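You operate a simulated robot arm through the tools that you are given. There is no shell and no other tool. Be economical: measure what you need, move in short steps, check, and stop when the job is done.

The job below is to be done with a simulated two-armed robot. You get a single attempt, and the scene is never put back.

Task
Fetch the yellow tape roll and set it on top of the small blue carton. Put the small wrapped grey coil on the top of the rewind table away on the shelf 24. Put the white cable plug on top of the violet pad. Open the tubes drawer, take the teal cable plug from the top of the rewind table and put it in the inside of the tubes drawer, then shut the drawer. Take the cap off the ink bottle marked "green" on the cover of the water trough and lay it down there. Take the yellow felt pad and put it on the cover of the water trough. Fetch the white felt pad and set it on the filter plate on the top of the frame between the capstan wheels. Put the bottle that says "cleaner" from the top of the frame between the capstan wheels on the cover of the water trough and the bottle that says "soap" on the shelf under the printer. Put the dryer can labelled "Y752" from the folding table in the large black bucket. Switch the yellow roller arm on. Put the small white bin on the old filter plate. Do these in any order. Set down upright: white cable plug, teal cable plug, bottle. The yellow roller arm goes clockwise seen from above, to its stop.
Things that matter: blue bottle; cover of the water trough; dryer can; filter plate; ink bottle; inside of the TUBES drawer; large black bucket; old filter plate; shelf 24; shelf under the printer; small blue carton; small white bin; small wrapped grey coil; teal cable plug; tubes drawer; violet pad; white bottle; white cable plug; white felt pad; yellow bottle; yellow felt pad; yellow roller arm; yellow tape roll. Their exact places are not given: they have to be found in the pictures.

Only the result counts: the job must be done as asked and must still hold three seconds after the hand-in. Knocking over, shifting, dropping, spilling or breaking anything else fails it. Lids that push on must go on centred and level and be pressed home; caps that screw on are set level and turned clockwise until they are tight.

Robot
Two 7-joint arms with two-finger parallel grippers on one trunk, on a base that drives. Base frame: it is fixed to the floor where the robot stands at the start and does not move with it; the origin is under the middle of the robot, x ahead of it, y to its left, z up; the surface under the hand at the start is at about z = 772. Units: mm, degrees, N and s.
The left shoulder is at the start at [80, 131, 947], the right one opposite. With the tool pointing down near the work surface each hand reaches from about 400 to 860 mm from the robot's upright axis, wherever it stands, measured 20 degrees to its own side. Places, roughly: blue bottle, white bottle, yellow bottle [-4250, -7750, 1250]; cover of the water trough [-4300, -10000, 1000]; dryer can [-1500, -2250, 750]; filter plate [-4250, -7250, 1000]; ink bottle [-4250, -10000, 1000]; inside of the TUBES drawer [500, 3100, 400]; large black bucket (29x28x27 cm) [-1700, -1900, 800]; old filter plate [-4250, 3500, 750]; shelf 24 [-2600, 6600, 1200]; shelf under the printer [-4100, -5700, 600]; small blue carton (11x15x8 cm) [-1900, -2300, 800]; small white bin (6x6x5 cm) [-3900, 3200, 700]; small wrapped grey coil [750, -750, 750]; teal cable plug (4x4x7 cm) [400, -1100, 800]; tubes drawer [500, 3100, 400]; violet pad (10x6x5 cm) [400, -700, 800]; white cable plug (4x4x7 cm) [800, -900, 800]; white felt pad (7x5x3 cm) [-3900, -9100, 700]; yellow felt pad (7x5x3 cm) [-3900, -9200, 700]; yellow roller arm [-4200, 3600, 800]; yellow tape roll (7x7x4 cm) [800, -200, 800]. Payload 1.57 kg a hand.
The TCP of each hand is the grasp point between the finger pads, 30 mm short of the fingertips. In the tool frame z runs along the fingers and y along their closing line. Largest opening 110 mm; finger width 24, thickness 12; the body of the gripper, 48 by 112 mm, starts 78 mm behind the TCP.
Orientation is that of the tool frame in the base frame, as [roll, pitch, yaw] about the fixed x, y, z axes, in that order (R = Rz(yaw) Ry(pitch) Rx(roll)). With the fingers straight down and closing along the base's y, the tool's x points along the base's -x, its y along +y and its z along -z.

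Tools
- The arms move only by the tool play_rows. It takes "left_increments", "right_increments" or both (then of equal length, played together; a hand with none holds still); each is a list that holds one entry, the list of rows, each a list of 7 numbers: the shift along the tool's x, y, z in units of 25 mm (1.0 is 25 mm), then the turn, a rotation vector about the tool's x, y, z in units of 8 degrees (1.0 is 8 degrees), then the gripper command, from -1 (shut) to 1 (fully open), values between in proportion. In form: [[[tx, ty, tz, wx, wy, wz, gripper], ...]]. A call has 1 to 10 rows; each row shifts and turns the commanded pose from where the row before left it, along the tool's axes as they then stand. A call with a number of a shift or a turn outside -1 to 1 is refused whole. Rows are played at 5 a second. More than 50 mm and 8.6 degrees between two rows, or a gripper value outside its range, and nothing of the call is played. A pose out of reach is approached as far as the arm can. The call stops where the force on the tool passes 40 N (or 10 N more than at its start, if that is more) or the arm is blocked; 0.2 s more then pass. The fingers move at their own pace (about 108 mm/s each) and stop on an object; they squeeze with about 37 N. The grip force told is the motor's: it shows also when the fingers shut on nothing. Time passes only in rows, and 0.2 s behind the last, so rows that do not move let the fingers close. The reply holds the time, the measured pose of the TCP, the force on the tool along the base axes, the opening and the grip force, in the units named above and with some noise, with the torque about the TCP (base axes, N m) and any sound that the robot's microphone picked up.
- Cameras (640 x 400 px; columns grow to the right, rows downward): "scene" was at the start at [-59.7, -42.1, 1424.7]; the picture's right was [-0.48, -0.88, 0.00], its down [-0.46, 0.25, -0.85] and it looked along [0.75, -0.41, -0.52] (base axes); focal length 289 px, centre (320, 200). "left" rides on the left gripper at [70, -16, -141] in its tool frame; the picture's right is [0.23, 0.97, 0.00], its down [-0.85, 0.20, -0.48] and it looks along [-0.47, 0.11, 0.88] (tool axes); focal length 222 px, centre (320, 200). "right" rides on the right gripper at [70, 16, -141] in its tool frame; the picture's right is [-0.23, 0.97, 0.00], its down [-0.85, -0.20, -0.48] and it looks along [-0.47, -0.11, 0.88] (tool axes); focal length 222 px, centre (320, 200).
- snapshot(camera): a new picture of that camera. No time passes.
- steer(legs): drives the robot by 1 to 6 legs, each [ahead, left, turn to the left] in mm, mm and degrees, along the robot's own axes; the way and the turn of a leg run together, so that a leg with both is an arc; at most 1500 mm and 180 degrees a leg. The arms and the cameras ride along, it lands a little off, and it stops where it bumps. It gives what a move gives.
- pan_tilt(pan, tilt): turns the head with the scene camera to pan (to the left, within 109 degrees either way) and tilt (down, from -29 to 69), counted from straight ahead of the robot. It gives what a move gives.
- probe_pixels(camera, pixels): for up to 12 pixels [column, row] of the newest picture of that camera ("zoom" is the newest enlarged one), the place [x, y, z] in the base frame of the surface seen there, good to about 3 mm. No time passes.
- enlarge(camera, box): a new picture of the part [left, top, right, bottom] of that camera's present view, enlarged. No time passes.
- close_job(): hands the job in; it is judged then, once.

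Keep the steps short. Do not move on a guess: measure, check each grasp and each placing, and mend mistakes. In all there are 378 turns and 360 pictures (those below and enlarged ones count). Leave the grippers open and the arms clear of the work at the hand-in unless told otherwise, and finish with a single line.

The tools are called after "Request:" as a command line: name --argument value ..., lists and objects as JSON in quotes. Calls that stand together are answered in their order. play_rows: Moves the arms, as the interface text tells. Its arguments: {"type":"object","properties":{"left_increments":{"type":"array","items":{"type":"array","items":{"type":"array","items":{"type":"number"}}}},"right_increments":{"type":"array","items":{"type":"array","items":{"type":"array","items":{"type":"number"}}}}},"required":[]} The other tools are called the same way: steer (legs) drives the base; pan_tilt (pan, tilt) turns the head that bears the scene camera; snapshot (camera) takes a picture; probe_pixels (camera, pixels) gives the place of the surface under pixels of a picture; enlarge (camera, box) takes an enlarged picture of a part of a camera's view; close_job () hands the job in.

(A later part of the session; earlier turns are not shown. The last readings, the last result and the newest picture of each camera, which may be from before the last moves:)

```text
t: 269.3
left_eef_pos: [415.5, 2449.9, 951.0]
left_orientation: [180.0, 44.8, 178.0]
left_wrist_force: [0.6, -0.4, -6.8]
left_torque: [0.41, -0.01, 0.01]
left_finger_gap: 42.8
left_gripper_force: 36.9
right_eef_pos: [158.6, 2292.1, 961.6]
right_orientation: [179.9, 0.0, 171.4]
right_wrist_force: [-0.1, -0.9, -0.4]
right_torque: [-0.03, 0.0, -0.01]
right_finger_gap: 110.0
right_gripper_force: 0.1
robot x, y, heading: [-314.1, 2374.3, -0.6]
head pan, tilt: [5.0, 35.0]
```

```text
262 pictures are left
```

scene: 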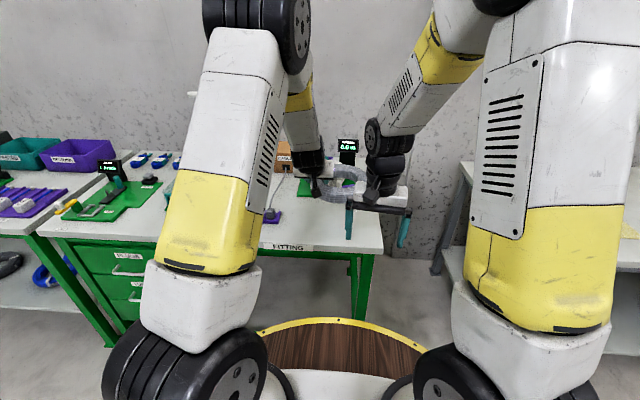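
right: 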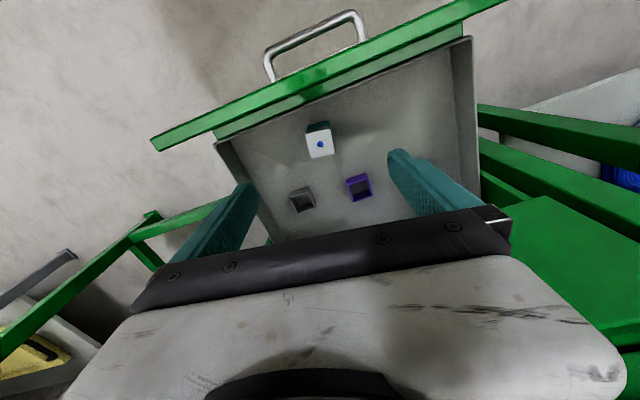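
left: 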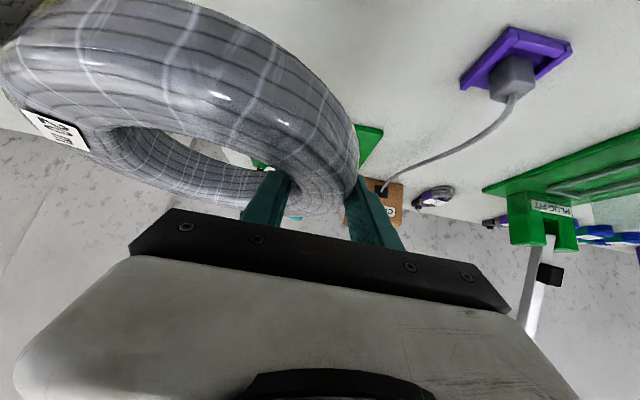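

Coil level. Raise it to z≈1270 then drive to the rack.

Request:
play_rows --left_increments '[[[-0.98, 0, -0.98, 0, 0, 0, -1], [-0.98, 0, -0.98, 0, 0, 0, -1], [-0.98, 0, -0.98, 0, 0, 0, -1], [-0.98, 0, -0.98, 0, 0, 0, -1], [-0.98, 0, -0.98, 0, 0, 0, -1], [-0.98, 0, -0.98, 0, 0, 0, -1], [-0.98, 0, -0.98, 0, 0, 0, -1], [-0.98, 0, -0.98, 0, 0, 0, -1], [-0.98, 0, -0.98, 0, 0, 0, -1]]]'

Request:
steer --legs '[[-200, 0, 0], [0, 0, 90], [1500, 0, 0], [1430, 0, 0], [0, 1500, 0], [0, 500, 0]]'

Request:
pan_tilt --pan 0 --tilt 10

Request:
snapshot --camera "scene"

Request:
snapshot --camera "left"

```text
t: 271.3
left_eef_pos: [415.0, 2447.9, 1262.5]
left_orientation: [-179.9, 45.0, 178.1]
left_wrist_force: [0.5, -0.6, -7.2]
left_torque: [0.49, 0.01, -0.02]
left_finger_gap: 43.0
left_gripper_force: 36.8
right_eef_pos: [157.7, 2292.5, 962.1]
right_orientation: [-180.0, 0.0, 171.4]
right_wrist_force: [0.2, -0.3, -0.5]
right_torque: [-0.01, -0.01, -0.01]
right_finger_gap: 110.1
right_gripper_force: 0.0
robot x, y, heading: [-316.5, 2373.3, -0.8]
head pan, tilt: [5.0, 35.0]
```

```text
t: 300.2
left_eef_pos: [-2735.6, 5963.8, 1263.2]
left_orientation: [-180.0, 45.1, -88.8]
left_wrist_force: [0.7, 0.0, -6.3]
left_torque: [-0.03, 0.44, 0.0]
left_finger_gap: 42.3
left_gripper_force: 37.4
right_eef_pos: [-2564.8, 5714.9, 960.8]
right_orientation: [180.0, 0.0, -95.3]
right_wrist_force: [0.2, -0.4, -0.5]
right_torque: [0.01, 0.0, 0.0]
right_finger_gap: 109.9
right_gripper_force: 0.1
robot x, y, heading: [-2619.8, 5237.6, 92.7]
head pan, tilt: [5.0, 35.0]
```

```text
t: 301.1
left_eef_pos: [-2735.8, 5963.2, 1263.4]
left_orientation: [180.0, 45.0, -88.8]
left_wrist_force: [-0.5, 0.2, -6.4]
left_torque: [-0.05, 0.41, 0.03]
left_finger_gap: 42.3
left_gripper_force: 37.3
right_eef_pos: [-2564.6, 5715.0, 960.9]
right_orientation: [-180.0, -0.1, -95.4]
right_wrist_force: [-0.5, 0.6, -0.2]
right_torque: [-0.01, 0.02, 0.0]
right_finger_gap: 110.2
right_gripper_force: 0.0
robot x, y, heading: [-2621.0, 5237.1, 92.8]
head pan, tilt: [0.0, 10.0]
```

```text
261 pictures are left
```

scene: 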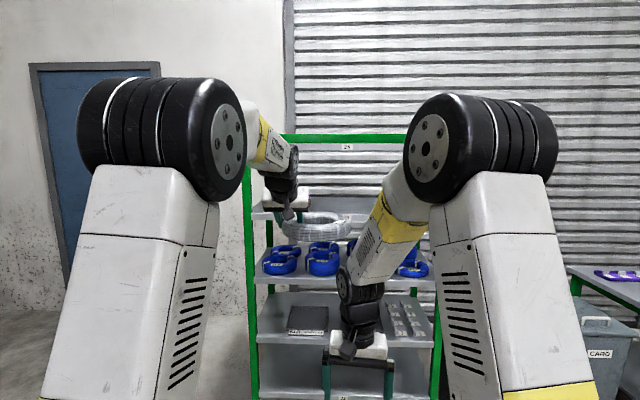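

```text
260 pictures are left
```

left: 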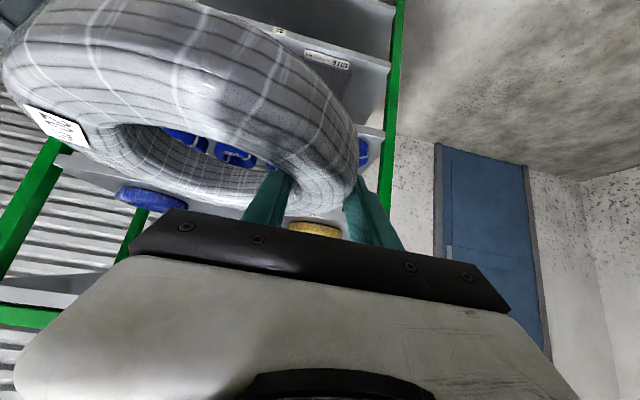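

Heading is 92.8°. Measure the shelf, the yellow and blue coils on it.

Request:
probe_pixels --camera "left" --pixels '[[300, 226], [336, 232], [315, 222], [120, 192], [185, 200], [150, 185], [370, 150], [225, 207], [60, 160], [360, 130], [375, 120]]'

Request:
enlarge --camera "scene" --box '[240, 120, 440, 245]'

Request:
probe_pixels --camera "zoom" --pixels '[[330, 88], [45, 275], [90, 255], [35, 300], [370, 300], [150, 275], [240, 375], [60, 290], [200, 395]]'

```text
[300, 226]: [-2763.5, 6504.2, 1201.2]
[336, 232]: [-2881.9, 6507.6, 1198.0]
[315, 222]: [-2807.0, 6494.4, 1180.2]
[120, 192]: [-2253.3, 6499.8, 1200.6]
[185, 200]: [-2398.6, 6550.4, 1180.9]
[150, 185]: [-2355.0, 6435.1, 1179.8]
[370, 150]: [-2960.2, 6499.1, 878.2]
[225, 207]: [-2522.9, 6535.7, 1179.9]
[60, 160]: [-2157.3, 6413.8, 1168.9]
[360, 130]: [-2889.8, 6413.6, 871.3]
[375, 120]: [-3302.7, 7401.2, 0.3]
```

```text
3.20 times, centred on (340, 182) of scene
```

zoom: 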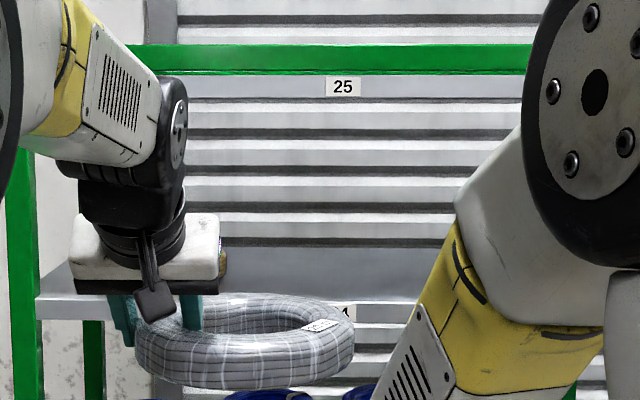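

```text
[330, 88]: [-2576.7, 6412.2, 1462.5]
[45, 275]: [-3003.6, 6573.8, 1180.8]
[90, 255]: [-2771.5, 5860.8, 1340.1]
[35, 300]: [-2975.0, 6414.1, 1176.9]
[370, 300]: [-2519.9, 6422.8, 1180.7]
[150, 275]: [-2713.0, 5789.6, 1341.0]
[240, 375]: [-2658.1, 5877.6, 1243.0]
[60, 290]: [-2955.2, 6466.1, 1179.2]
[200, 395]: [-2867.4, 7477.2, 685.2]
```

Shelf 24 top z=1180, front y=6413; free gap x from -2763 to about -2370. Target coil centre (-2560,6518), i.e. TCP (-2630,6518). Straighten heading and approach.

Request:
steer --legs '[[0, -70, -2.8], [400, 0, 0]]'

Request:
snapshot --camera "left"

Request:
snapshot --camera "scene"

```text
t: 304.3
left_eef_pos: [-2631.5, 6376.8, 1263.2]
left_orientation: [-179.9, 45.0, -91.4]
left_wrist_force: [0.3, 0.1, -6.1]
left_torque: [0.01, 0.43, 0.0]
left_finger_gap: 42.2
left_gripper_force: 37.0
right_eef_pos: [-2472.9, 6121.0, 961.4]
right_orientation: [180.0, 0.1, -98.0]
right_wrist_force: [0.6, 0.3, 0.1]
right_torque: [0.0, 0.01, 0.03]
right_finger_gap: 109.9
right_gripper_force: 0.1
robot x, y, heading: [-2552.3, 5646.8, 89.8]
head pan, tilt: [0.0, 10.0]
```

```text
258 pictures are left
```

left: 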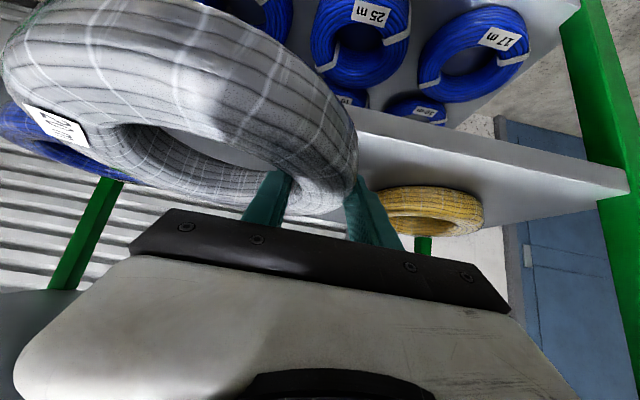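

```text
257 pictures are left
```

scene: 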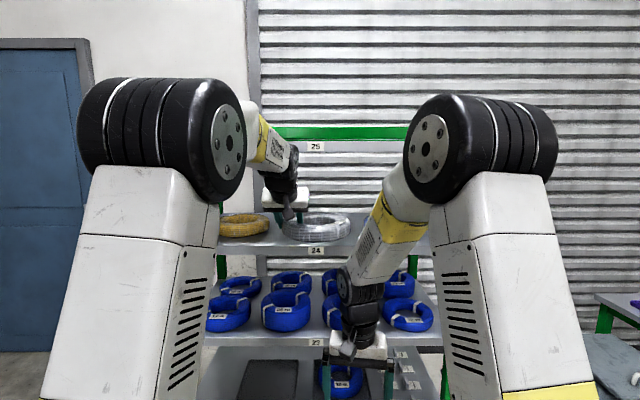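

Lower by 25 mm for clearance to shelf 25, then move in 140 mm.

Request:
play_rows --left_increments '[[[0.7, 0, 0.7, 0, 0, 0, -1]]]'

Request:
steer --legs '[[140, 0, 0]]'

Request:
snapshot --camera "left"

Request:
snapshot --camera "scene"

```text
t: 304.7
left_eef_pos: [-2630.4, 6376.5, 1236.9]
left_orientation: [179.9, 44.9, -91.4]
left_wrist_force: [0.3, -0.5, -5.8]
left_torque: [0.0, 0.45, 0.01]
left_finger_gap: 42.2
left_gripper_force: 37.2
right_eef_pos: [-2473.6, 6121.2, 960.9]
right_orientation: [-180.0, -0.1, -98.0]
right_wrist_force: [-0.1, -0.2, -1.0]
right_torque: [0.01, 0.03, -0.01]
right_finger_gap: 110.2
right_gripper_force: 0.2
robot x, y, heading: [-2550.1, 5646.7, 90.0]
head pan, tilt: [0.0, 10.0]
```

```text
t: 306.0
left_eef_pos: [-2631.9, 6514.0, 1238.5]
left_orientation: [180.0, 44.9, -91.3]
left_wrist_force: [1.1, 0.5, -6.0]
left_torque: [-0.01, 0.43, 0.0]
left_finger_gap: 41.9
left_gripper_force: 36.9
right_eef_pos: [-2473.9, 6258.4, 962.6]
right_orientation: [-180.0, 0.1, -97.9]
right_wrist_force: [-0.6, 0.1, 0.0]
right_torque: [0.0, 0.04, -0.04]
right_finger_gap: 110.0
right_gripper_force: 0.1
robot x, y, heading: [-2550.4, 5787.4, 90.3]
head pan, tilt: [0.0, 10.0]
```

```text
256 pictures are left
```

left: 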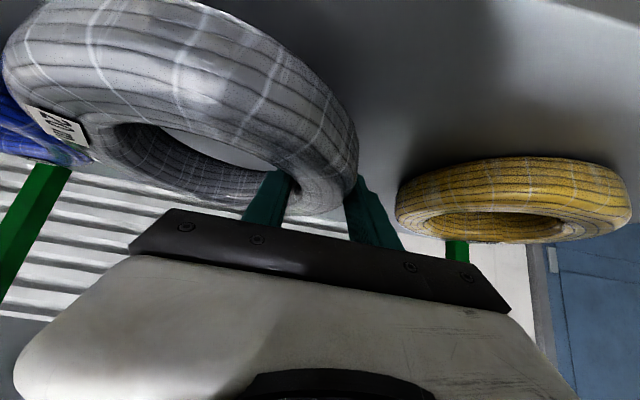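

```text
255 pictures are left
```

scene: 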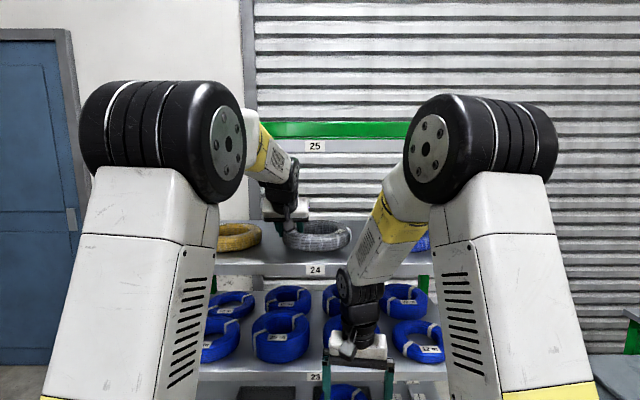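

In place. Lower slowly to contact (target z≈1213).

Request:
play_rows --left_increments '[[[0.4, 0, 0.4, 0, 0, 0, -1], [0.14, 0, 0.14, 0, 0, 0, -1], [0.07, 0, 0.07, 0, 0, 0, -1]]]'

```text
t: 306.8
left_eef_pos: [-2630.7, 6514.3, 1216.6]
left_orientation: [179.9, 44.9, -91.3]
left_wrist_force: [0.4, 0.2, -5.5]
left_torque: [-0.04, 0.44, 0.01]
left_finger_gap: 42.2
left_gripper_force: 36.8
right_eef_pos: [-2473.1, 6258.1, 960.1]
right_orientation: [180.0, 0.0, -97.9]
right_wrist_force: [-0.2, -0.9, -0.2]
right_torque: [0.01, -0.01, -0.02]
right_finger_gap: 110.3
right_gripper_force: 0.0
robot x, y, heading: [-2551.4, 5787.5, 90.3]
head pan, tilt: [0.0, 10.0]
```

Request:
play_rows --left_increments '[[[0.06, 0, 0.06, 0, 0, 0, -1], [0.05, 0, 0.05, 0, 0, 0, -1]]]'

```text
t: 307.4
left_eef_pos: [-2630.7, 6514.7, 1214.9]
left_orientation: [-179.9, 45.2, -91.3]
left_wrist_force: [1.5, 3.4, 6.6]
left_torque: [-0.91, -0.13, 0.25]
left_finger_gap: 42.2
left_gripper_force: 37.0
right_eef_pos: [-2473.5, 6258.2, 961.1]
right_orientation: [-180.0, -0.1, -98.0]
right_wrist_force: [0.1, 0.1, 0.4]
right_torque: [0.02, -0.01, -0.02]
right_finger_gap: 110.0
right_gripper_force: 0.1
robot x, y, heading: [-2549.9, 5785.3, 90.0]
head pan, tilt: [0.0, 10.0]
```

Resting on the shelf. Open, back out along the tool axis, then drive back.

Request:
play_rows --left_increments '[[[0, 0, 0, 0, 0, 0, 0], [0, 0, 0, 0, 0, 0, 0.3], [0, 0, 0, 0, 0, 0, 0.3], [0, 0, -0.6, 0, 0, 0, 0.3], [0, 0, -1, 0, 0, 0, 0.3], [0, 0, -1, 0, 0, 0, 0.3], [0, 0, -1, 0, 0, 0, 0.3]]]'

Request:
steer --legs '[[-400, 0, 0]]'

Request:
snapshot --camera "scene"

Request:
snapshot --camera "left"

```text
t: 309.0
left_eef_pos: [-2633.5, 6451.8, 1276.0]
left_orientation: [-179.9, 44.9, -91.3]
left_wrist_force: [-0.2, -0.1, 0.4]
left_torque: [-0.04, 0.0, 0.03]
left_finger_gap: 71.4
left_gripper_force: 0.0
right_eef_pos: [-2474.0, 6258.3, 960.4]
right_orientation: [179.9, -0.1, -97.9]
right_wrist_force: [0.4, 0.7, -0.3]
right_torque: [-0.03, -0.01, 0.0]
right_finger_gap: 110.0
right_gripper_force: 0.1
robot x, y, heading: [-2550.2, 5787.0, 90.2]
head pan, tilt: [0.0, 10.0]
```

```text
t: 311.5
left_eef_pos: [-2634.4, 6056.8, 1275.9]
left_orientation: [180.0, 44.9, -91.1]
left_wrist_force: [-0.3, -0.6, 0.0]
left_torque: [0.03, 0.02, 0.0]
left_finger_gap: 71.4
left_gripper_force: 0.2
right_eef_pos: [-2473.4, 5863.5, 961.4]
right_orientation: [180.0, 0.0, -97.7]
right_wrist_force: [0.6, 0.3, -0.7]
right_torque: [0.01, 0.01, 0.0]
right_finger_gap: 110.0
right_gripper_force: 0.1
robot x, y, heading: [-2551.3, 5388.3, 90.1]
head pan, tilt: [0.0, 10.0]
```

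```text
254 pictures are left
```

scene: 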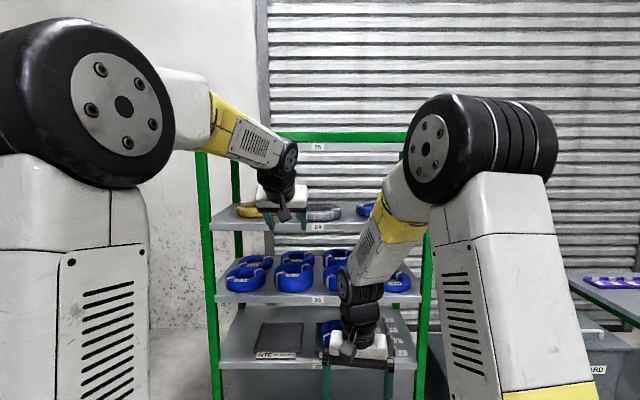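

```text
253 pictures are left
```

left: 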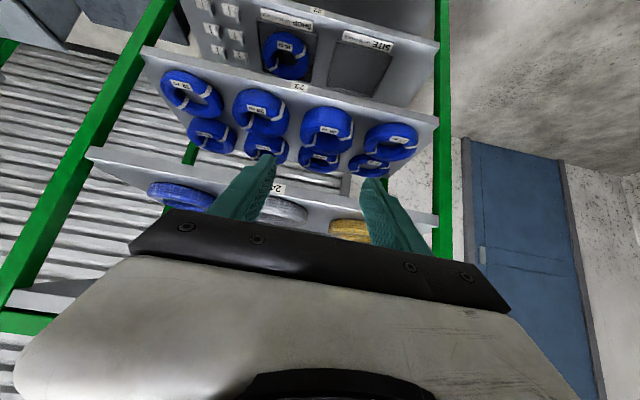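

Coil sits on shelf 24. Bring the left hand back to pointing down and lower, then head to the west bench with the old filter plate.

Request:
play_rows --left_increments '[[[0, 0, 0, 0, 0.94, 0, 1], [0, 0, 0, 0, 0.94, 0, 1], [0, 0, 0, 0, 0.94, 0, 1], [0, 0, 0, 0, 0.94, 0, 1], [0, 0, 0, 0, 0.94, 0, 1], [0, 0, 0, 0, 0.92, 0, 1], [0.5, 0, 1, 0, 0, 0, 1], [0.5, 0, 1, 0, 0, 0, 1], [0.5, 0, 1, 0, 0, 0, 1], [0.5, 0, 1, 0, 0, 0, 1]]]'

Request:
play_rows --left_increments '[[[0.5, 0, 1, 0, 0, 0, 1], [0.5, 0, 1, 0, 0, 0, 1], [0.5, 0, 1, 0, 0, 0, 1], [0.5, 0, 1, 0, 0, 0, 1], [0.5, 0.5, 0, 0, 0, 0, 1], [0, 0.5, 0, 0, 0, 0, 1]]]'

Request:
pan_tilt --pan 85 --tilt 18

Request:
snapshot --camera "scene"

```text
t: 313.7
left_eef_pos: [-2636.2, 6006.0, 1176.6]
left_orientation: [180.0, 0.0, -91.0]
left_wrist_force: [1.1, -0.6, -0.8]
left_torque: [0.04, -0.02, -0.03]
left_finger_gap: 110.0
left_gripper_force: 0.1
right_eef_pos: [-2474.3, 5863.4, 961.6]
right_orientation: [179.9, 0.1, -97.6]
right_wrist_force: [-0.5, 0.1, -0.2]
right_torque: [0.02, 0.02, 0.0]
right_finger_gap: 110.0
right_gripper_force: 0.0
robot x, y, heading: [-2547.5, 5391.8, 90.4]
head pan, tilt: [0.0, 10.0]
```

```text
t: 315.1
left_eef_pos: [-2662.1, 5943.3, 1075.9]
left_orientation: [-180.0, 0.0, -91.0]
left_wrist_force: [-0.1, 0.4, 0.6]
left_torque: [-0.01, 0.02, -0.01]
left_finger_gap: 109.9
left_gripper_force: 0.1
right_eef_pos: [-2473.4, 5864.1, 961.9]
right_orientation: [180.0, 0.0, -97.8]
right_wrist_force: [-0.2, -0.3, 0.7]
right_torque: [-0.05, 0.0, 0.02]
right_finger_gap: 109.9
right_gripper_force: 0.1
robot x, y, heading: [-2546.3, 5385.9, 90.3]
head pan, tilt: [0.0, 10.0]
```

```text
t: 316.6
left_eef_pos: [-2663.0, 5943.3, 1075.8]
left_orientation: [180.0, 0.1, -91.2]
left_wrist_force: [-0.3, 0.4, -0.1]
left_torque: [0.0, 0.0, -0.02]
left_finger_gap: 110.2
left_gripper_force: 0.1
right_eef_pos: [-2474.7, 5863.3, 960.8]
right_orientation: [-180.0, 0.0, -97.7]
right_wrist_force: [0.4, 0.3, 0.1]
right_torque: [-0.03, 0.02, -0.02]
right_finger_gap: 109.9
right_gripper_force: 0.0
robot x, y, heading: [-2549.4, 5388.3, 90.4]
head pan, tilt: [85.0, 18.0]
```

```text
252 pictures are left
```

scene: 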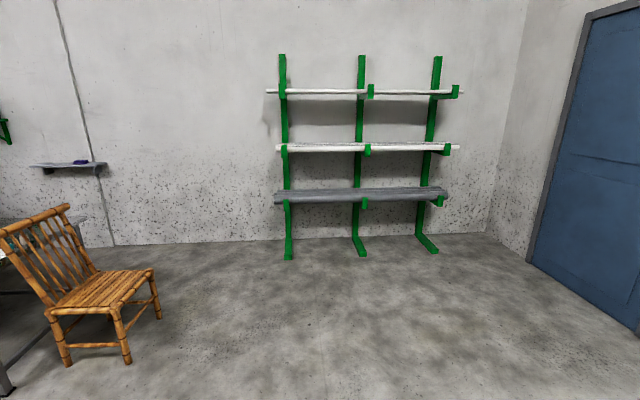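

Request:
steer --legs '[[0, 0, 60]]'

Request:
pan_tilt --pan 60 --tilt 18

Request:
snapshot --camera "scene"

Request:
probe_pixels --camera "scene" --pixels '[[200, 250], [320, 250], [400, 330], [480, 260], [160, 200], [240, 230], [340, 200], [100, 250], [60, 320], [300, 330], [450, 300]]'

```text
t: 319.7
left_eef_pos: [-3087.4, 5566.6, 1076.6]
left_orientation: [179.9, 0.0, -30.7]
left_wrist_force: [0.0, -0.1, 0.1]
left_torque: [0.0, 0.0, -0.01]
left_finger_gap: 110.0
left_gripper_force: 0.1
right_eef_pos: [-2923.7, 5688.8, 961.6]
right_orientation: [179.9, 0.0, -37.6]
right_wrist_force: [0.4, 0.2, 0.8]
right_torque: [-0.02, -0.01, -0.01]
right_finger_gap: 110.1
right_gripper_force: 0.1
robot x, y, heading: [-2548.6, 5388.6, 150.4]
head pan, tilt: [85.0, 18.0]
```

```text
t: 320.6
left_eef_pos: [-3085.8, 5565.5, 1074.7]
left_orientation: [-180.0, 0.1, -30.9]
left_wrist_force: [0.2, 0.0, -0.5]
left_torque: [0.01, -0.01, -0.02]
left_finger_gap: 110.1
left_gripper_force: 0.1
right_eef_pos: [-2922.3, 5689.2, 960.9]
right_orientation: [180.0, 0.0, -37.5]
right_wrist_force: [-0.1, -0.3, -0.4]
right_torque: [-0.01, 0.03, -0.03]
right_finger_gap: 110.1
right_gripper_force: 0.0
robot x, y, heading: [-2547.3, 5387.9, 150.4]
head pan, tilt: [60.0, 18.0]
```

```text
251 pictures are left
```

scene: 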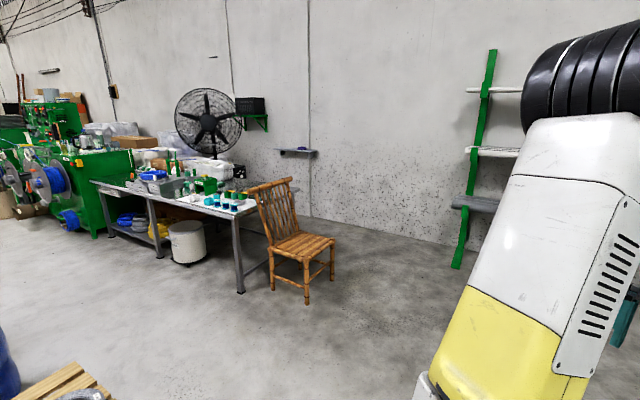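

```text
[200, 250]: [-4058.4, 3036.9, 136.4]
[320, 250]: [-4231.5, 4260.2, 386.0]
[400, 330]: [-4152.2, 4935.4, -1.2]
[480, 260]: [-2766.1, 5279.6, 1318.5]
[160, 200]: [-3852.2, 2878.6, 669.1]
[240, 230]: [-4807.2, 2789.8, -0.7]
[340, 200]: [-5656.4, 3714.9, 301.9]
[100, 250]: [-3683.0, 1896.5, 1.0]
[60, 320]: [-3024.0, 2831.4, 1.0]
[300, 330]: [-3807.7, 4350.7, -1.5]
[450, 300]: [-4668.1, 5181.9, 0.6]
```

Bench: front at x≈-3750, y 2200–3900; chair beyond it at y>4050. Drive to (-3100,3500), facing it.

Request:
steer --legs '[[0, 0, 29.6], [550, 0, 0], [0, 1500, 0], [0, 390, 0]]'

Request:
pan_tilt --pan 0 --tilt 30

Request:
snapshot --camera "scene"

```text
t: 328.9
left_eef_pos: [-3653.8, 4501.9, 1075.3]
left_orientation: [180.0, -0.1, 3.4]
left_wrist_force: [-0.1, 0.3, -0.1]
left_torque: [0.0, -0.01, 0.01]
left_finger_gap: 109.8
left_gripper_force: 0.0
right_eef_pos: [-3587.6, 4695.7, 961.2]
right_orientation: [-179.9, -0.1, -3.4]
right_wrist_force: [-0.1, -1.1, 0.8]
right_torque: [0.01, -0.02, 0.01]
right_finger_gap: 109.9
right_gripper_force: 0.0
robot x, y, heading: [-3109.6, 4658.1, -175.6]
head pan, tilt: [60.0, 18.0]
stopped in leg 3: the robot was blocked; the commanded pose is now the measured one
```

```text
t: 330.2
left_eef_pos: [-3651.9, 4502.7, 1076.0]
left_orientation: [-180.0, -0.1, 3.4]
left_wrist_force: [-0.5, -0.9, 0.1]
left_torque: [0.01, 0.01, -0.01]
left_finger_gap: 109.9
left_gripper_force: 0.2
right_eef_pos: [-3586.8, 4697.6, 960.4]
right_orientation: [-179.9, 0.0, -3.4]
right_wrist_force: [0.1, -1.0, 0.3]
right_torque: [0.0, 0.03, -0.04]
right_finger_gap: 110.1
right_gripper_force: 0.1
robot x, y, heading: [-3107.7, 4660.4, -175.3]
head pan, tilt: [0.0, 30.0]
```

```text
250 pictures are left
```

scene: 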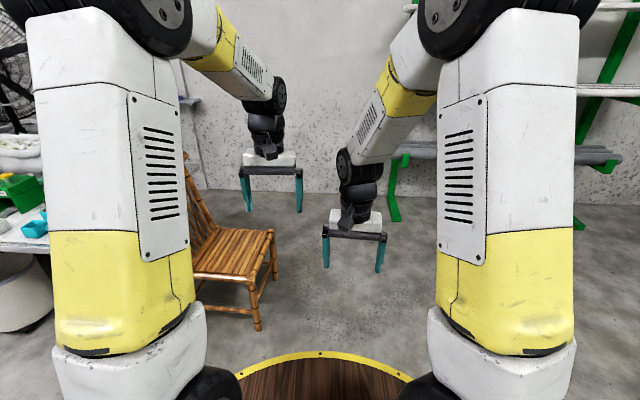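

Blocked at y≈4660; the heading shift suggests contact at my rear-left (pallet). Look there.

Request:
pan_tilt --pan 109 --tilt 50

Request:
snapshot --camera "scene"

Request:
pan_tilt --pan 60 --tilt 40

Request:
snapshot --camera "scene"

```text
t: 332.1
left_eef_pos: [-3653.5, 4502.3, 1075.5]
left_orientation: [180.0, 0.0, 3.4]
left_wrist_force: [0.8, 0.2, -1.3]
left_torque: [-0.02, 0.0, 0.0]
left_finger_gap: 109.9
left_gripper_force: 0.1
right_eef_pos: [-3586.7, 4697.4, 961.8]
right_orientation: [-179.9, 0.0, -3.3]
right_wrist_force: [-0.4, 0.4, -0.3]
right_torque: [0.0, -0.02, 0.03]
right_finger_gap: 110.1
right_gripper_force: 0.1
robot x, y, heading: [-3108.5, 4661.6, -175.4]
head pan, tilt: [108.9, 50.0]
```

```text
249 pictures are left
```

scene: 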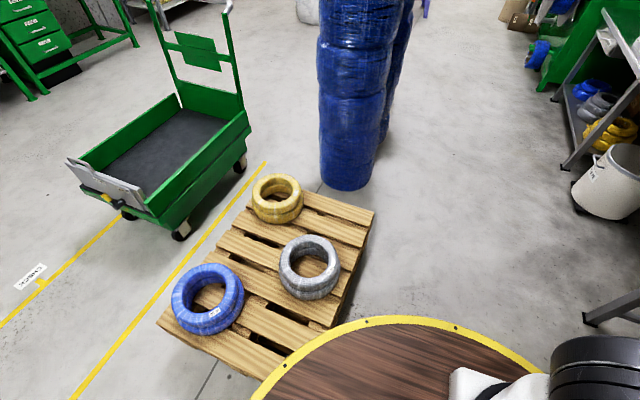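

```text
t: 333.3
left_eef_pos: [-3652.4, 4502.2, 1076.1]
left_orientation: [180.0, -0.2, 3.4]
left_wrist_force: [0.9, 0.7, 0.3]
left_torque: [0.01, 0.0, 0.02]
left_finger_gap: 110.0
left_gripper_force: 0.1
right_eef_pos: [-3586.5, 4696.3, 960.9]
right_orientation: [-180.0, 0.0, -3.4]
right_wrist_force: [0.1, -0.4, 0.0]
right_torque: [-0.01, 0.02, 0.01]
right_finger_gap: 110.0
right_gripper_force: 0.1
robot x, y, heading: [-3107.9, 4656.6, -175.3]
head pan, tilt: [60.0, 40.0]
```

```text
248 pictures are left
```

scene: 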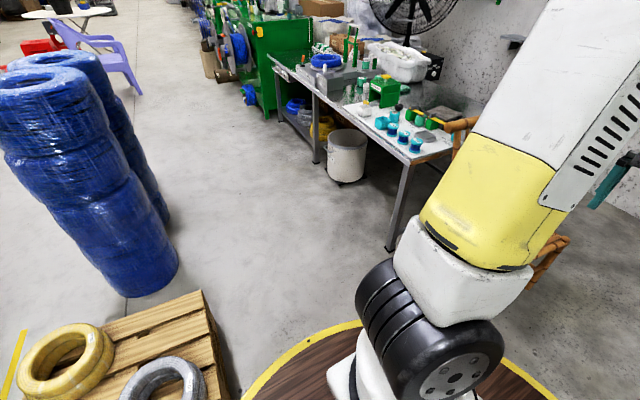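

The pallet's corner is what I touched. Measure the pallet, stack, and bench edges for the corridor.

Request:
probe_pixels --camera "scene" --pixels '[[200, 292], [222, 370], [180, 260], [165, 215], [388, 245], [330, 170], [405, 165], [270, 60], [345, 175], [400, 150], [388, 120], [440, 125]]'

Request:
enlarge --camera "scene" --box '[310, 60, 480, 166]'

```text
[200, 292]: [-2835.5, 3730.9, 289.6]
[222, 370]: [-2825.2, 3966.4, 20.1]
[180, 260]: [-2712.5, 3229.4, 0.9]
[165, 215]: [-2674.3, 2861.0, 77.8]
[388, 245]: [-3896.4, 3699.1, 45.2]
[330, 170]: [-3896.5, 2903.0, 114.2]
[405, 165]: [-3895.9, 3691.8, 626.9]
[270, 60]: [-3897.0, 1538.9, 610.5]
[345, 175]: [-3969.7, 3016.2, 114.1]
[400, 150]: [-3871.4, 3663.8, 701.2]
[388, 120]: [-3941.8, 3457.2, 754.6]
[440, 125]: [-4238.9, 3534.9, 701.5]
```

```text
3.76 times, centred on (395, 113) of scene
```

zoom: 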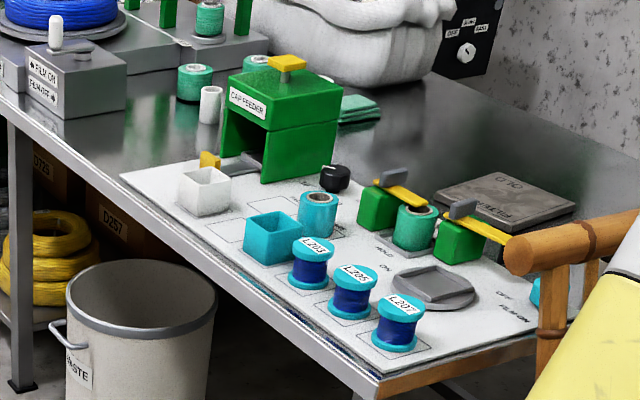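

Corridor between pallet (x=-2835) and chair/bench (x≈-3810/-3870). Free myself, straighten and pass at x≈-3310.

Request:
steer --legs '[[0, -80, -4.6], [200, 0, 0], [0, 620, 0], [0, 620, 0]]'

Request:
pan_tilt --pan 0 --tilt 35

Request:
snapshot --camera "scene"

Request:
snapshot --camera "left"

Request:
snapshot --camera "right"

```text
t: 341.7
left_eef_pos: [-3859.3, 3387.8, 1076.2]
left_orientation: [180.0, -0.1, -1.3]
left_wrist_force: [0.0, -0.2, -0.4]
left_torque: [0.01, -0.03, 0.03]
left_finger_gap: 110.2
left_gripper_force: 0.1
right_eef_pos: [-3779.4, 3576.3, 960.6]
right_orientation: [-179.9, 0.0, -7.8]
right_wrist_force: [-0.4, 0.3, -0.3]
right_torque: [-0.01, -0.03, -0.04]
right_finger_gap: 109.9
right_gripper_force: 0.1
robot x, y, heading: [-3306.1, 3500.2, -179.7]
head pan, tilt: [60.0, 40.0]
```

```text
t: 343.0
left_eef_pos: [-3860.4, 3387.2, 1075.4]
left_orientation: [-180.0, -0.1, -1.2]
left_wrist_force: [0.3, 0.5, 0.0]
left_torque: [-0.01, -0.01, -0.04]
left_finger_gap: 110.2
left_gripper_force: 0.1
right_eef_pos: [-3779.4, 3576.4, 960.9]
right_orientation: [-179.9, -0.1, -7.8]
right_wrist_force: [-0.1, -0.5, 0.2]
right_torque: [0.0, -0.02, 0.04]
right_finger_gap: 110.1
right_gripper_force: 0.0
robot x, y, heading: [-3300.3, 3500.1, -179.9]
head pan, tilt: [0.0, 35.0]
```

```text
246 pictures are left
```

scene: 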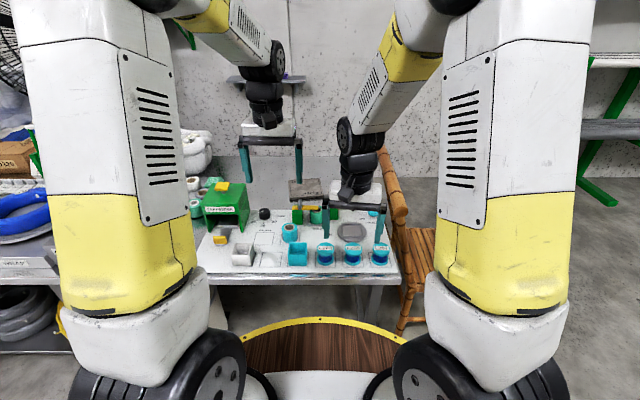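

```text
245 pictures are left
```

left: 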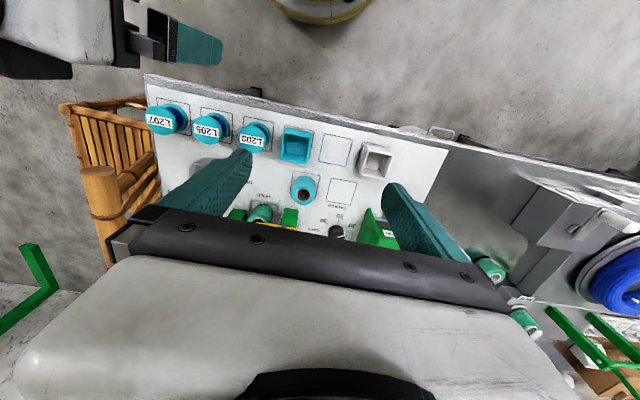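

```text
244 pictures are left
```

right: 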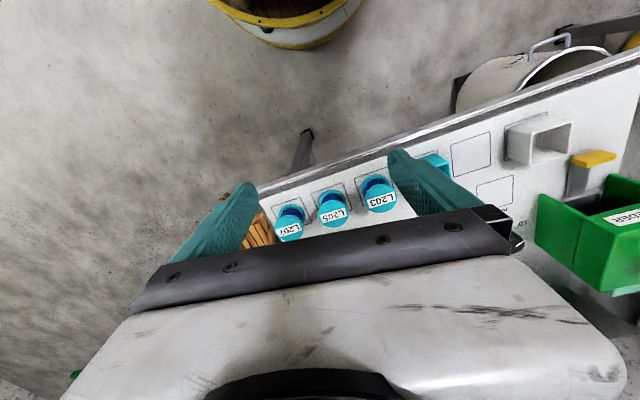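

Enlarge the bench in the scene view to see bin, old filter plate and yellow roller arm.

Request:
enlarge --camera "scene" --box '[190, 165, 400, 285]'

```text
3.05 times, centred on (295, 225) of scene
```

zoom: 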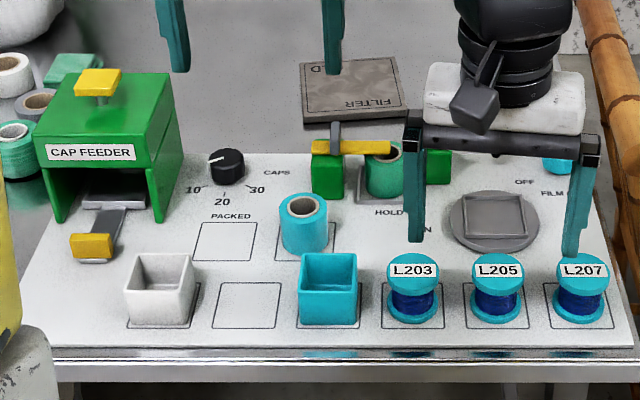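

Request:
probe_pixels --camera "zoom" --pixels '[[128, 260], [192, 260], [130, 322], [190, 322], [160, 270], [160, 300], [305, 65], [395, 62], [310, 118], [405, 108], [350, 90], [350, 125]]'

Request:
play_rows --right_increments '[[[1, -1, -1, 0, 0, 0, 1], [1, -1, -1, 0, 0, 0, 1], [1, -1, -1, 0, 0, 0, 1], [0, -1, -1, 0, 0, 0, 1], [0, -1, 0, 0, 0, 0, 1], [0, -1, 0, 0, 0, 0, 1]]]'

Request:
enlarge --camera "scene" --box '[230, 165, 400, 285]'

```text
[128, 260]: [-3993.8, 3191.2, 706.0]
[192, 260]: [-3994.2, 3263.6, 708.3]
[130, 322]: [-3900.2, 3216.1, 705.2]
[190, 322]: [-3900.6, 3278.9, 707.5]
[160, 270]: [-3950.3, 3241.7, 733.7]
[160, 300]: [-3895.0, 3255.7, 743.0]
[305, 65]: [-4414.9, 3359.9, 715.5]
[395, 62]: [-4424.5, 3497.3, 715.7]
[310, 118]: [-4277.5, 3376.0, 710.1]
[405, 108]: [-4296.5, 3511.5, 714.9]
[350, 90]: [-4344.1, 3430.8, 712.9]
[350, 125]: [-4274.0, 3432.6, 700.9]
```

```text
t: 344.4
left_eef_pos: [-3860.3, 3387.8, 1075.4]
left_orientation: [-179.9, -0.1, -1.1]
left_wrist_force: [-0.2, 0.4, -0.4]
left_torque: [0.0, -0.02, 0.01]
left_finger_gap: 110.1
left_gripper_force: 0.0
right_eef_pos: [-3685.0, 3711.8, 1061.5]
right_orientation: [179.9, 0.0, -7.8]
right_wrist_force: [0.6, 0.3, 0.0]
right_torque: [0.05, 0.0, 0.02]
right_finger_gap: 109.9
right_gripper_force: 0.0
robot x, y, heading: [-3308.1, 3498.6, -179.9]
head pan, tilt: [0.0, 35.0]
```

```text
3.33 times, centred on (315, 225) of scene
```

zoom: 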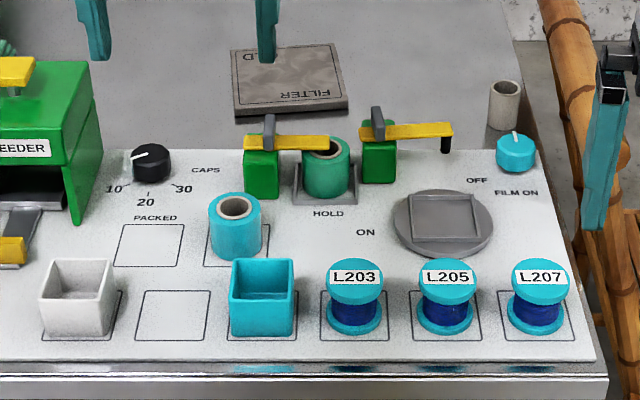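

The yellow roller arm pivots at (378,150) pointing to OFF; clockwise takes it toward the ON label. Measure it.

Request:
enlarge --camera "scene" --box '[310, 185, 374, 245]'

```text
6.67 times, centred on (342, 215) of scene
```

zoom: 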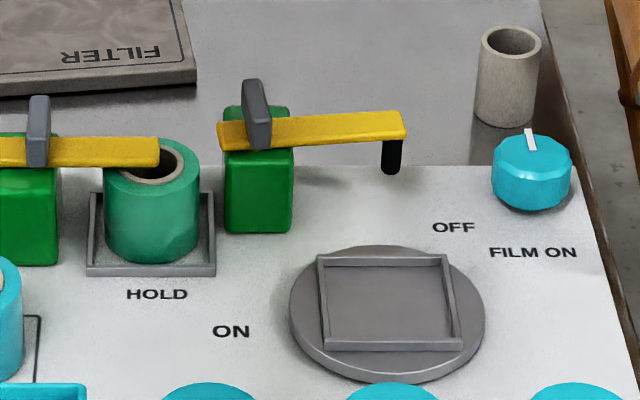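

Request:
probe_pixels --camera "zoom" --pixels '[[255, 95], [262, 135], [330, 125], [395, 120], [400, 128], [391, 165], [255, 180], [255, 110], [230, 330], [330, 118], [390, 330], [540, 170]]'

```text
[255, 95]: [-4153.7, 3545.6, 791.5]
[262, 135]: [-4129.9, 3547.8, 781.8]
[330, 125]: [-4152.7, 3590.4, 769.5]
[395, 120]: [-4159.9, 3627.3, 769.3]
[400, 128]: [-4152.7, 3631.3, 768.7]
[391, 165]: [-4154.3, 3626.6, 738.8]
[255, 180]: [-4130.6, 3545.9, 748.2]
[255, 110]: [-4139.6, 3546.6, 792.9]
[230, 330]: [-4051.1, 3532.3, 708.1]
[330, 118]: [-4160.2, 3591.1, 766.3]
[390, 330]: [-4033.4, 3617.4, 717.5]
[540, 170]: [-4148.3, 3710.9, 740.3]
```

Pivot ≈(-4150,3547), bar top z≈769, tip at y≈3632; ON direction is toward me. Drive ahead 200, square the right hand and bring it, closed, behind the bar.

Request:
steer --legs '[[200, 0, 0]]'

Request:
play_rows --right_increments '[[[0, 0, 0, 0, 0, -0.97, -1], [-1, 0.35, 0, 0, 0, 0, -1], [-1, 0.35, 0, 0, 0, 0, -1], [-1, 0.35, 0, 0, 0, 0, -1], [-1, 0.35, 0, 0, 0, 0, -1], [-1, 0.35, 0, 0, 0, 0, -1], [-1, 0.35, 0, 0, 0, 0, -1], [-1, 0.35, 0, 0, 0, 0, -1], [-1, 0.35, 0, 0, 0, 0, -1], [-1, 0.35, 0, 0, 0, 0, -1]]]'

Request:
snapshot --camera "right"

Request:
snapshot --camera "scene"

```text
t: 345.9
left_eef_pos: [-4055.6, 3387.2, 1077.0]
left_orientation: [-179.9, -0.1, -1.2]
left_wrist_force: [0.6, 0.2, 0.7]
left_torque: [-0.02, 0.04, -0.03]
left_finger_gap: 109.9
left_gripper_force: 0.1
right_eef_pos: [-3880.2, 3713.3, 1061.3]
right_orientation: [179.9, 0.0, -7.9]
right_wrist_force: [1.3, 1.0, -0.3]
right_torque: [0.0, 0.01, 0.03]
right_finger_gap: 110.0
right_gripper_force: 0.0
robot x, y, heading: [-3502.7, 3498.5, -179.8]
head pan, tilt: [0.0, 35.0]
```

```text
t: 348.1
left_eef_pos: [-4057.4, 3387.7, 1077.1]
left_orientation: [-179.9, -0.1, -1.2]
left_wrist_force: [0.9, -0.2, 0.5]
left_torque: [-0.02, 0.01, -0.01]
left_finger_gap: 110.2
left_gripper_force: 0.1
right_eef_pos: [-4105.7, 3634.9, 1060.2]
right_orientation: [-180.0, -0.1, -0.2]
right_wrist_force: [0.6, -0.1, 0.3]
right_torque: [-0.01, 0.05, 0.0]
right_finger_gap: 0.2
right_gripper_force: 21.8
robot x, y, heading: [-3501.6, 3501.1, -179.9]
head pan, tilt: [0.0, 35.0]
```

```text
240 pictures are left
```

right: 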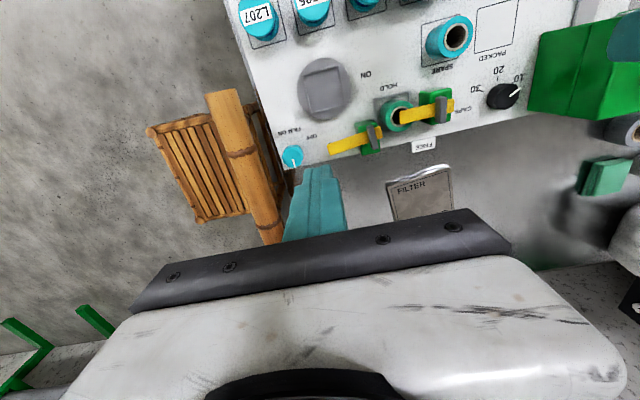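

```text
239 pictures are left
```

scene: 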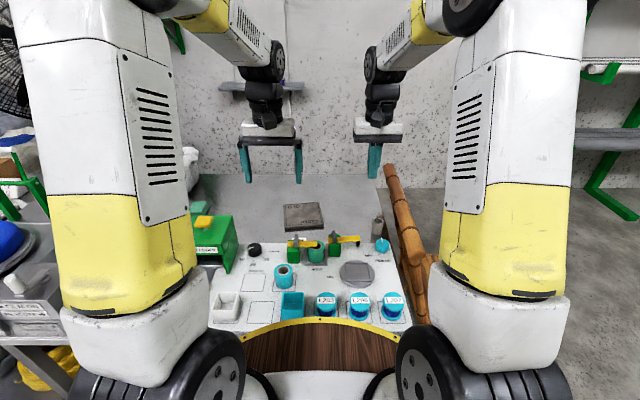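

Request:
probe_pixels --camera "scene" --pixels '[[378, 225], [378, 236], [350, 238], [358, 238], [335, 240], [380, 245], [350, 271]]'

Request:
probe_pixels --camera "right" --pixels '[[333, 147], [350, 140], [362, 136], [375, 132], [340, 155], [370, 145]]'

```text
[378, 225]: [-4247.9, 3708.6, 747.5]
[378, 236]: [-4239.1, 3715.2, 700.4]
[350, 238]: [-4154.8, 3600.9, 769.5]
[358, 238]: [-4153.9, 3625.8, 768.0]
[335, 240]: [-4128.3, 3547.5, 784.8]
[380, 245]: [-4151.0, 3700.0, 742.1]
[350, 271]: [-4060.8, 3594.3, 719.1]
```

```text
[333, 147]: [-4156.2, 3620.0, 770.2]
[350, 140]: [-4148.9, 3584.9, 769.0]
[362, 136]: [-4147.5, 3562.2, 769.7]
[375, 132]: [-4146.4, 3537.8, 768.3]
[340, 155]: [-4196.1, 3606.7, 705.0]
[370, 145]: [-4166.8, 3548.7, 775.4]
```

Path clear (core at y 3710). Move to (-4190,3608) and lower behind the bar.

Request:
play_rows --right_increments '[[[-0.85, 0.27, 0, 0, 0, 0, -1], [-0.85, 0.27, 0, 0, 0, 0, -1], [-0.85, 0.27, 0, 0, 0, 0, -1], [-0.82, 0.27, 0, 0, 0, 0, -1], [0, 0, 1, 0, 0, 0, -1], [0, 0, 1, 0, 0, 0, -1], [0, 0, 1, 0, 0, 0, -1], [0, 0, 1, 0, 0, 0, -1], [0, 0, 1, 0, 0, 0, -1], [0, 0, 1, 0, 0, 0, -1]]]'

Request:
play_rows --right_increments '[[[0, 0, 1, 0, 0, 0, -1], [0, 0, 1, 0, 0, 0, -1], [0, 0, 1, 0, 0, 0, -1]]]'

Request:
snapshot --camera "right"

Request:
enlarge --camera "scene" --box '[280, 180, 440, 290]'

```text
t: 350.3
left_eef_pos: [-4056.4, 3387.1, 1075.0]
left_orientation: [-180.0, -0.1, -1.2]
left_wrist_force: [-0.2, -0.5, 1.5]
left_torque: [-0.03, -0.01, -0.01]
left_finger_gap: 110.0
left_gripper_force: 0.1
right_eef_pos: [-4190.9, 3606.7, 910.3]
right_orientation: [-179.9, -0.1, -0.1]
right_wrist_force: [0.1, 0.1, -0.1]
right_torque: [0.01, -0.01, -0.01]
right_finger_gap: 0.0
right_gripper_force: 21.5
robot x, y, heading: [-3501.2, 3501.7, -180.1]
head pan, tilt: [0.0, 35.0]
```

```text
t: 351.1
left_eef_pos: [-4055.8, 3386.4, 1075.1]
left_orientation: [-180.0, -0.1, -1.2]
left_wrist_force: [1.0, 0.1, 0.0]
left_torque: [-0.01, -0.01, 0.04]
left_finger_gap: 110.1
left_gripper_force: 0.1
right_eef_pos: [-4191.4, 3607.6, 835.0]
right_orientation: [-179.9, 0.0, 0.0]
right_wrist_force: [-0.6, 0.0, 0.6]
right_torque: [-0.01, 0.03, -0.01]
right_finger_gap: 0.0
right_gripper_force: 21.4
robot x, y, heading: [-3502.9, 3497.6, -179.9]
head pan, tilt: [0.0, 35.0]
```

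```text
238 pictures are left
```

right: 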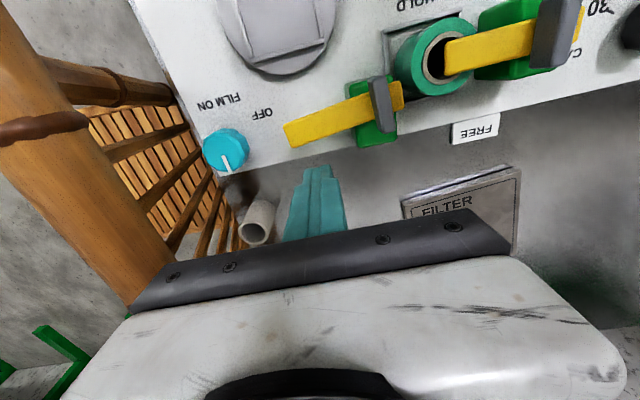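

```text
3.64 times, centred on (360, 235) of scene
```

zoom: 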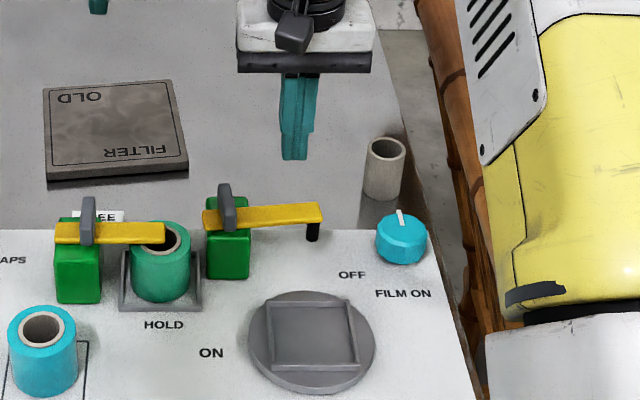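

Lower beside the bar's back and sweep it clockwise along an arc, toward me.

Request:
play_rows --right_increments '[[[0, 0, 1, 0, 0, 0, -1], [0, 0, 1, 0, 0, 0, -1], [0, 0, 0.4, 0, 0, 0, -1], [0.4, 0.09, 0, 0, 0, 0, -1], [0.4, 0.09, 0, 0, 0, 0, -1], [0.8, -0.12, 0, 0, 0, 0, -1], [0.5, 0.1, 0, 0, 0, 0, -1], [0.5, 0.11, 0, 0, 0, 0, -1], [0.41, 0.3, 0, 0, 0, 0, -1], [0.41, 0.31, 0, 0, 0, 0, -1]]]'

Request:
enlarge --camera "scene" --box '[280, 180, 440, 290]'

Request:
snapshot --camera "right"

```text
t: 353.2
left_eef_pos: [-4055.3, 3388.4, 1075.8]
left_orientation: [-179.9, -0.1, -1.2]
left_wrist_force: [0.0, -0.3, 0.0]
left_torque: [0.0, -0.02, 0.02]
left_finger_gap: 109.8
left_gripper_force: 0.0
right_eef_pos: [-4123.7, 3598.5, 777.8]
right_orientation: [-179.7, 1.1, -0.5]
right_wrist_force: [-5.3, 5.9, -0.6]
right_torque: [0.05, 0.04, 0.0]
right_finger_gap: 0.0
right_gripper_force: 21.1
robot x, y, heading: [-3500.2, 3501.4, -180.0]
head pan, tilt: [0.0, 35.0]
stopped in row 10 (right hand): the force on the tool passed its limit at 48 N (the readings are from after the stop); the commanded pose is now the measured one
```

```text
3.64 times, centred on (360, 235) of scene
```

zoom: 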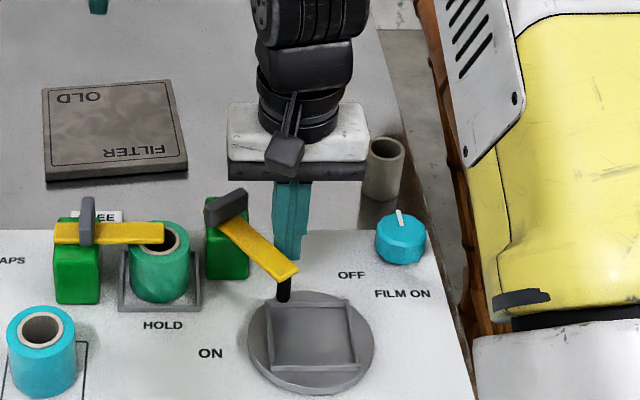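

```text
235 pictures are left
```

right: 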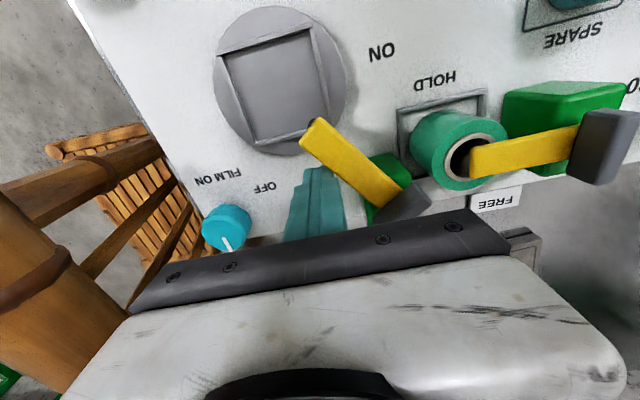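

The arm turned about 50° and then resisted. Measure its angle and test whether this is the stop with a small further push.

Request:
probe_pixels --camera "right" --pixels '[[315, 130], [350, 160], [380, 185], [310, 140], [330, 150]]'

Request:
play_rows --right_increments '[[[0.15, 0.15, 0, 0, 0, 0, -1], [0.15, 0.15, 0, 0, 0, 0, -1], [0.15, 0.15, 0, 0, 0, 0, -1]]]'

Request:
snapshot --camera "right"

Request:
probe_pixels --camera "right" --pixels '[[315, 130], [350, 160], [380, 185], [310, 140], [330, 150]]'

```text
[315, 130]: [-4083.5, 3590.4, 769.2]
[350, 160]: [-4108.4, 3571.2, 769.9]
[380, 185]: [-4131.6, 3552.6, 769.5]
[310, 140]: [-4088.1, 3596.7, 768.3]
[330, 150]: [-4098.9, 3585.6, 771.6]
```

```text
t: 353.7
left_eef_pos: [-4057.9, 3388.4, 1075.1]
left_orientation: [-180.0, 0.0, -1.2]
left_wrist_force: [0.7, 0.4, -0.3]
left_torque: [0.0, -0.03, 0.01]
left_finger_gap: 110.1
left_gripper_force: 0.0
right_eef_pos: [-4122.1, 3599.2, 778.5]
right_orientation: [-179.5, 1.8, -0.8]
right_wrist_force: [-4.6, 6.2, -1.4]
right_torque: [0.06, 0.04, -0.05]
right_finger_gap: 0.1
right_gripper_force: 20.9
robot x, y, heading: [-3502.4, 3498.4, -179.9]
head pan, tilt: [0.0, 35.0]
stopped in row 2 (right hand): the force on the tool passed its limit at 44 N (the readings are from after the stop); the commanded pose is now the measured one
```

```text
234 pictures are left
```

right: 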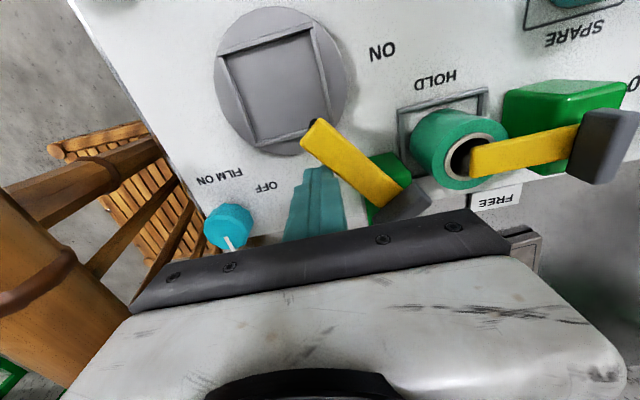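

```text
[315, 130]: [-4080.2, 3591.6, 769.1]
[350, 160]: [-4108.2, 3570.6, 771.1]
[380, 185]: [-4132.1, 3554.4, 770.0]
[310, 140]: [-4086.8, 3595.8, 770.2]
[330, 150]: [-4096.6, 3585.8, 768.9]
```

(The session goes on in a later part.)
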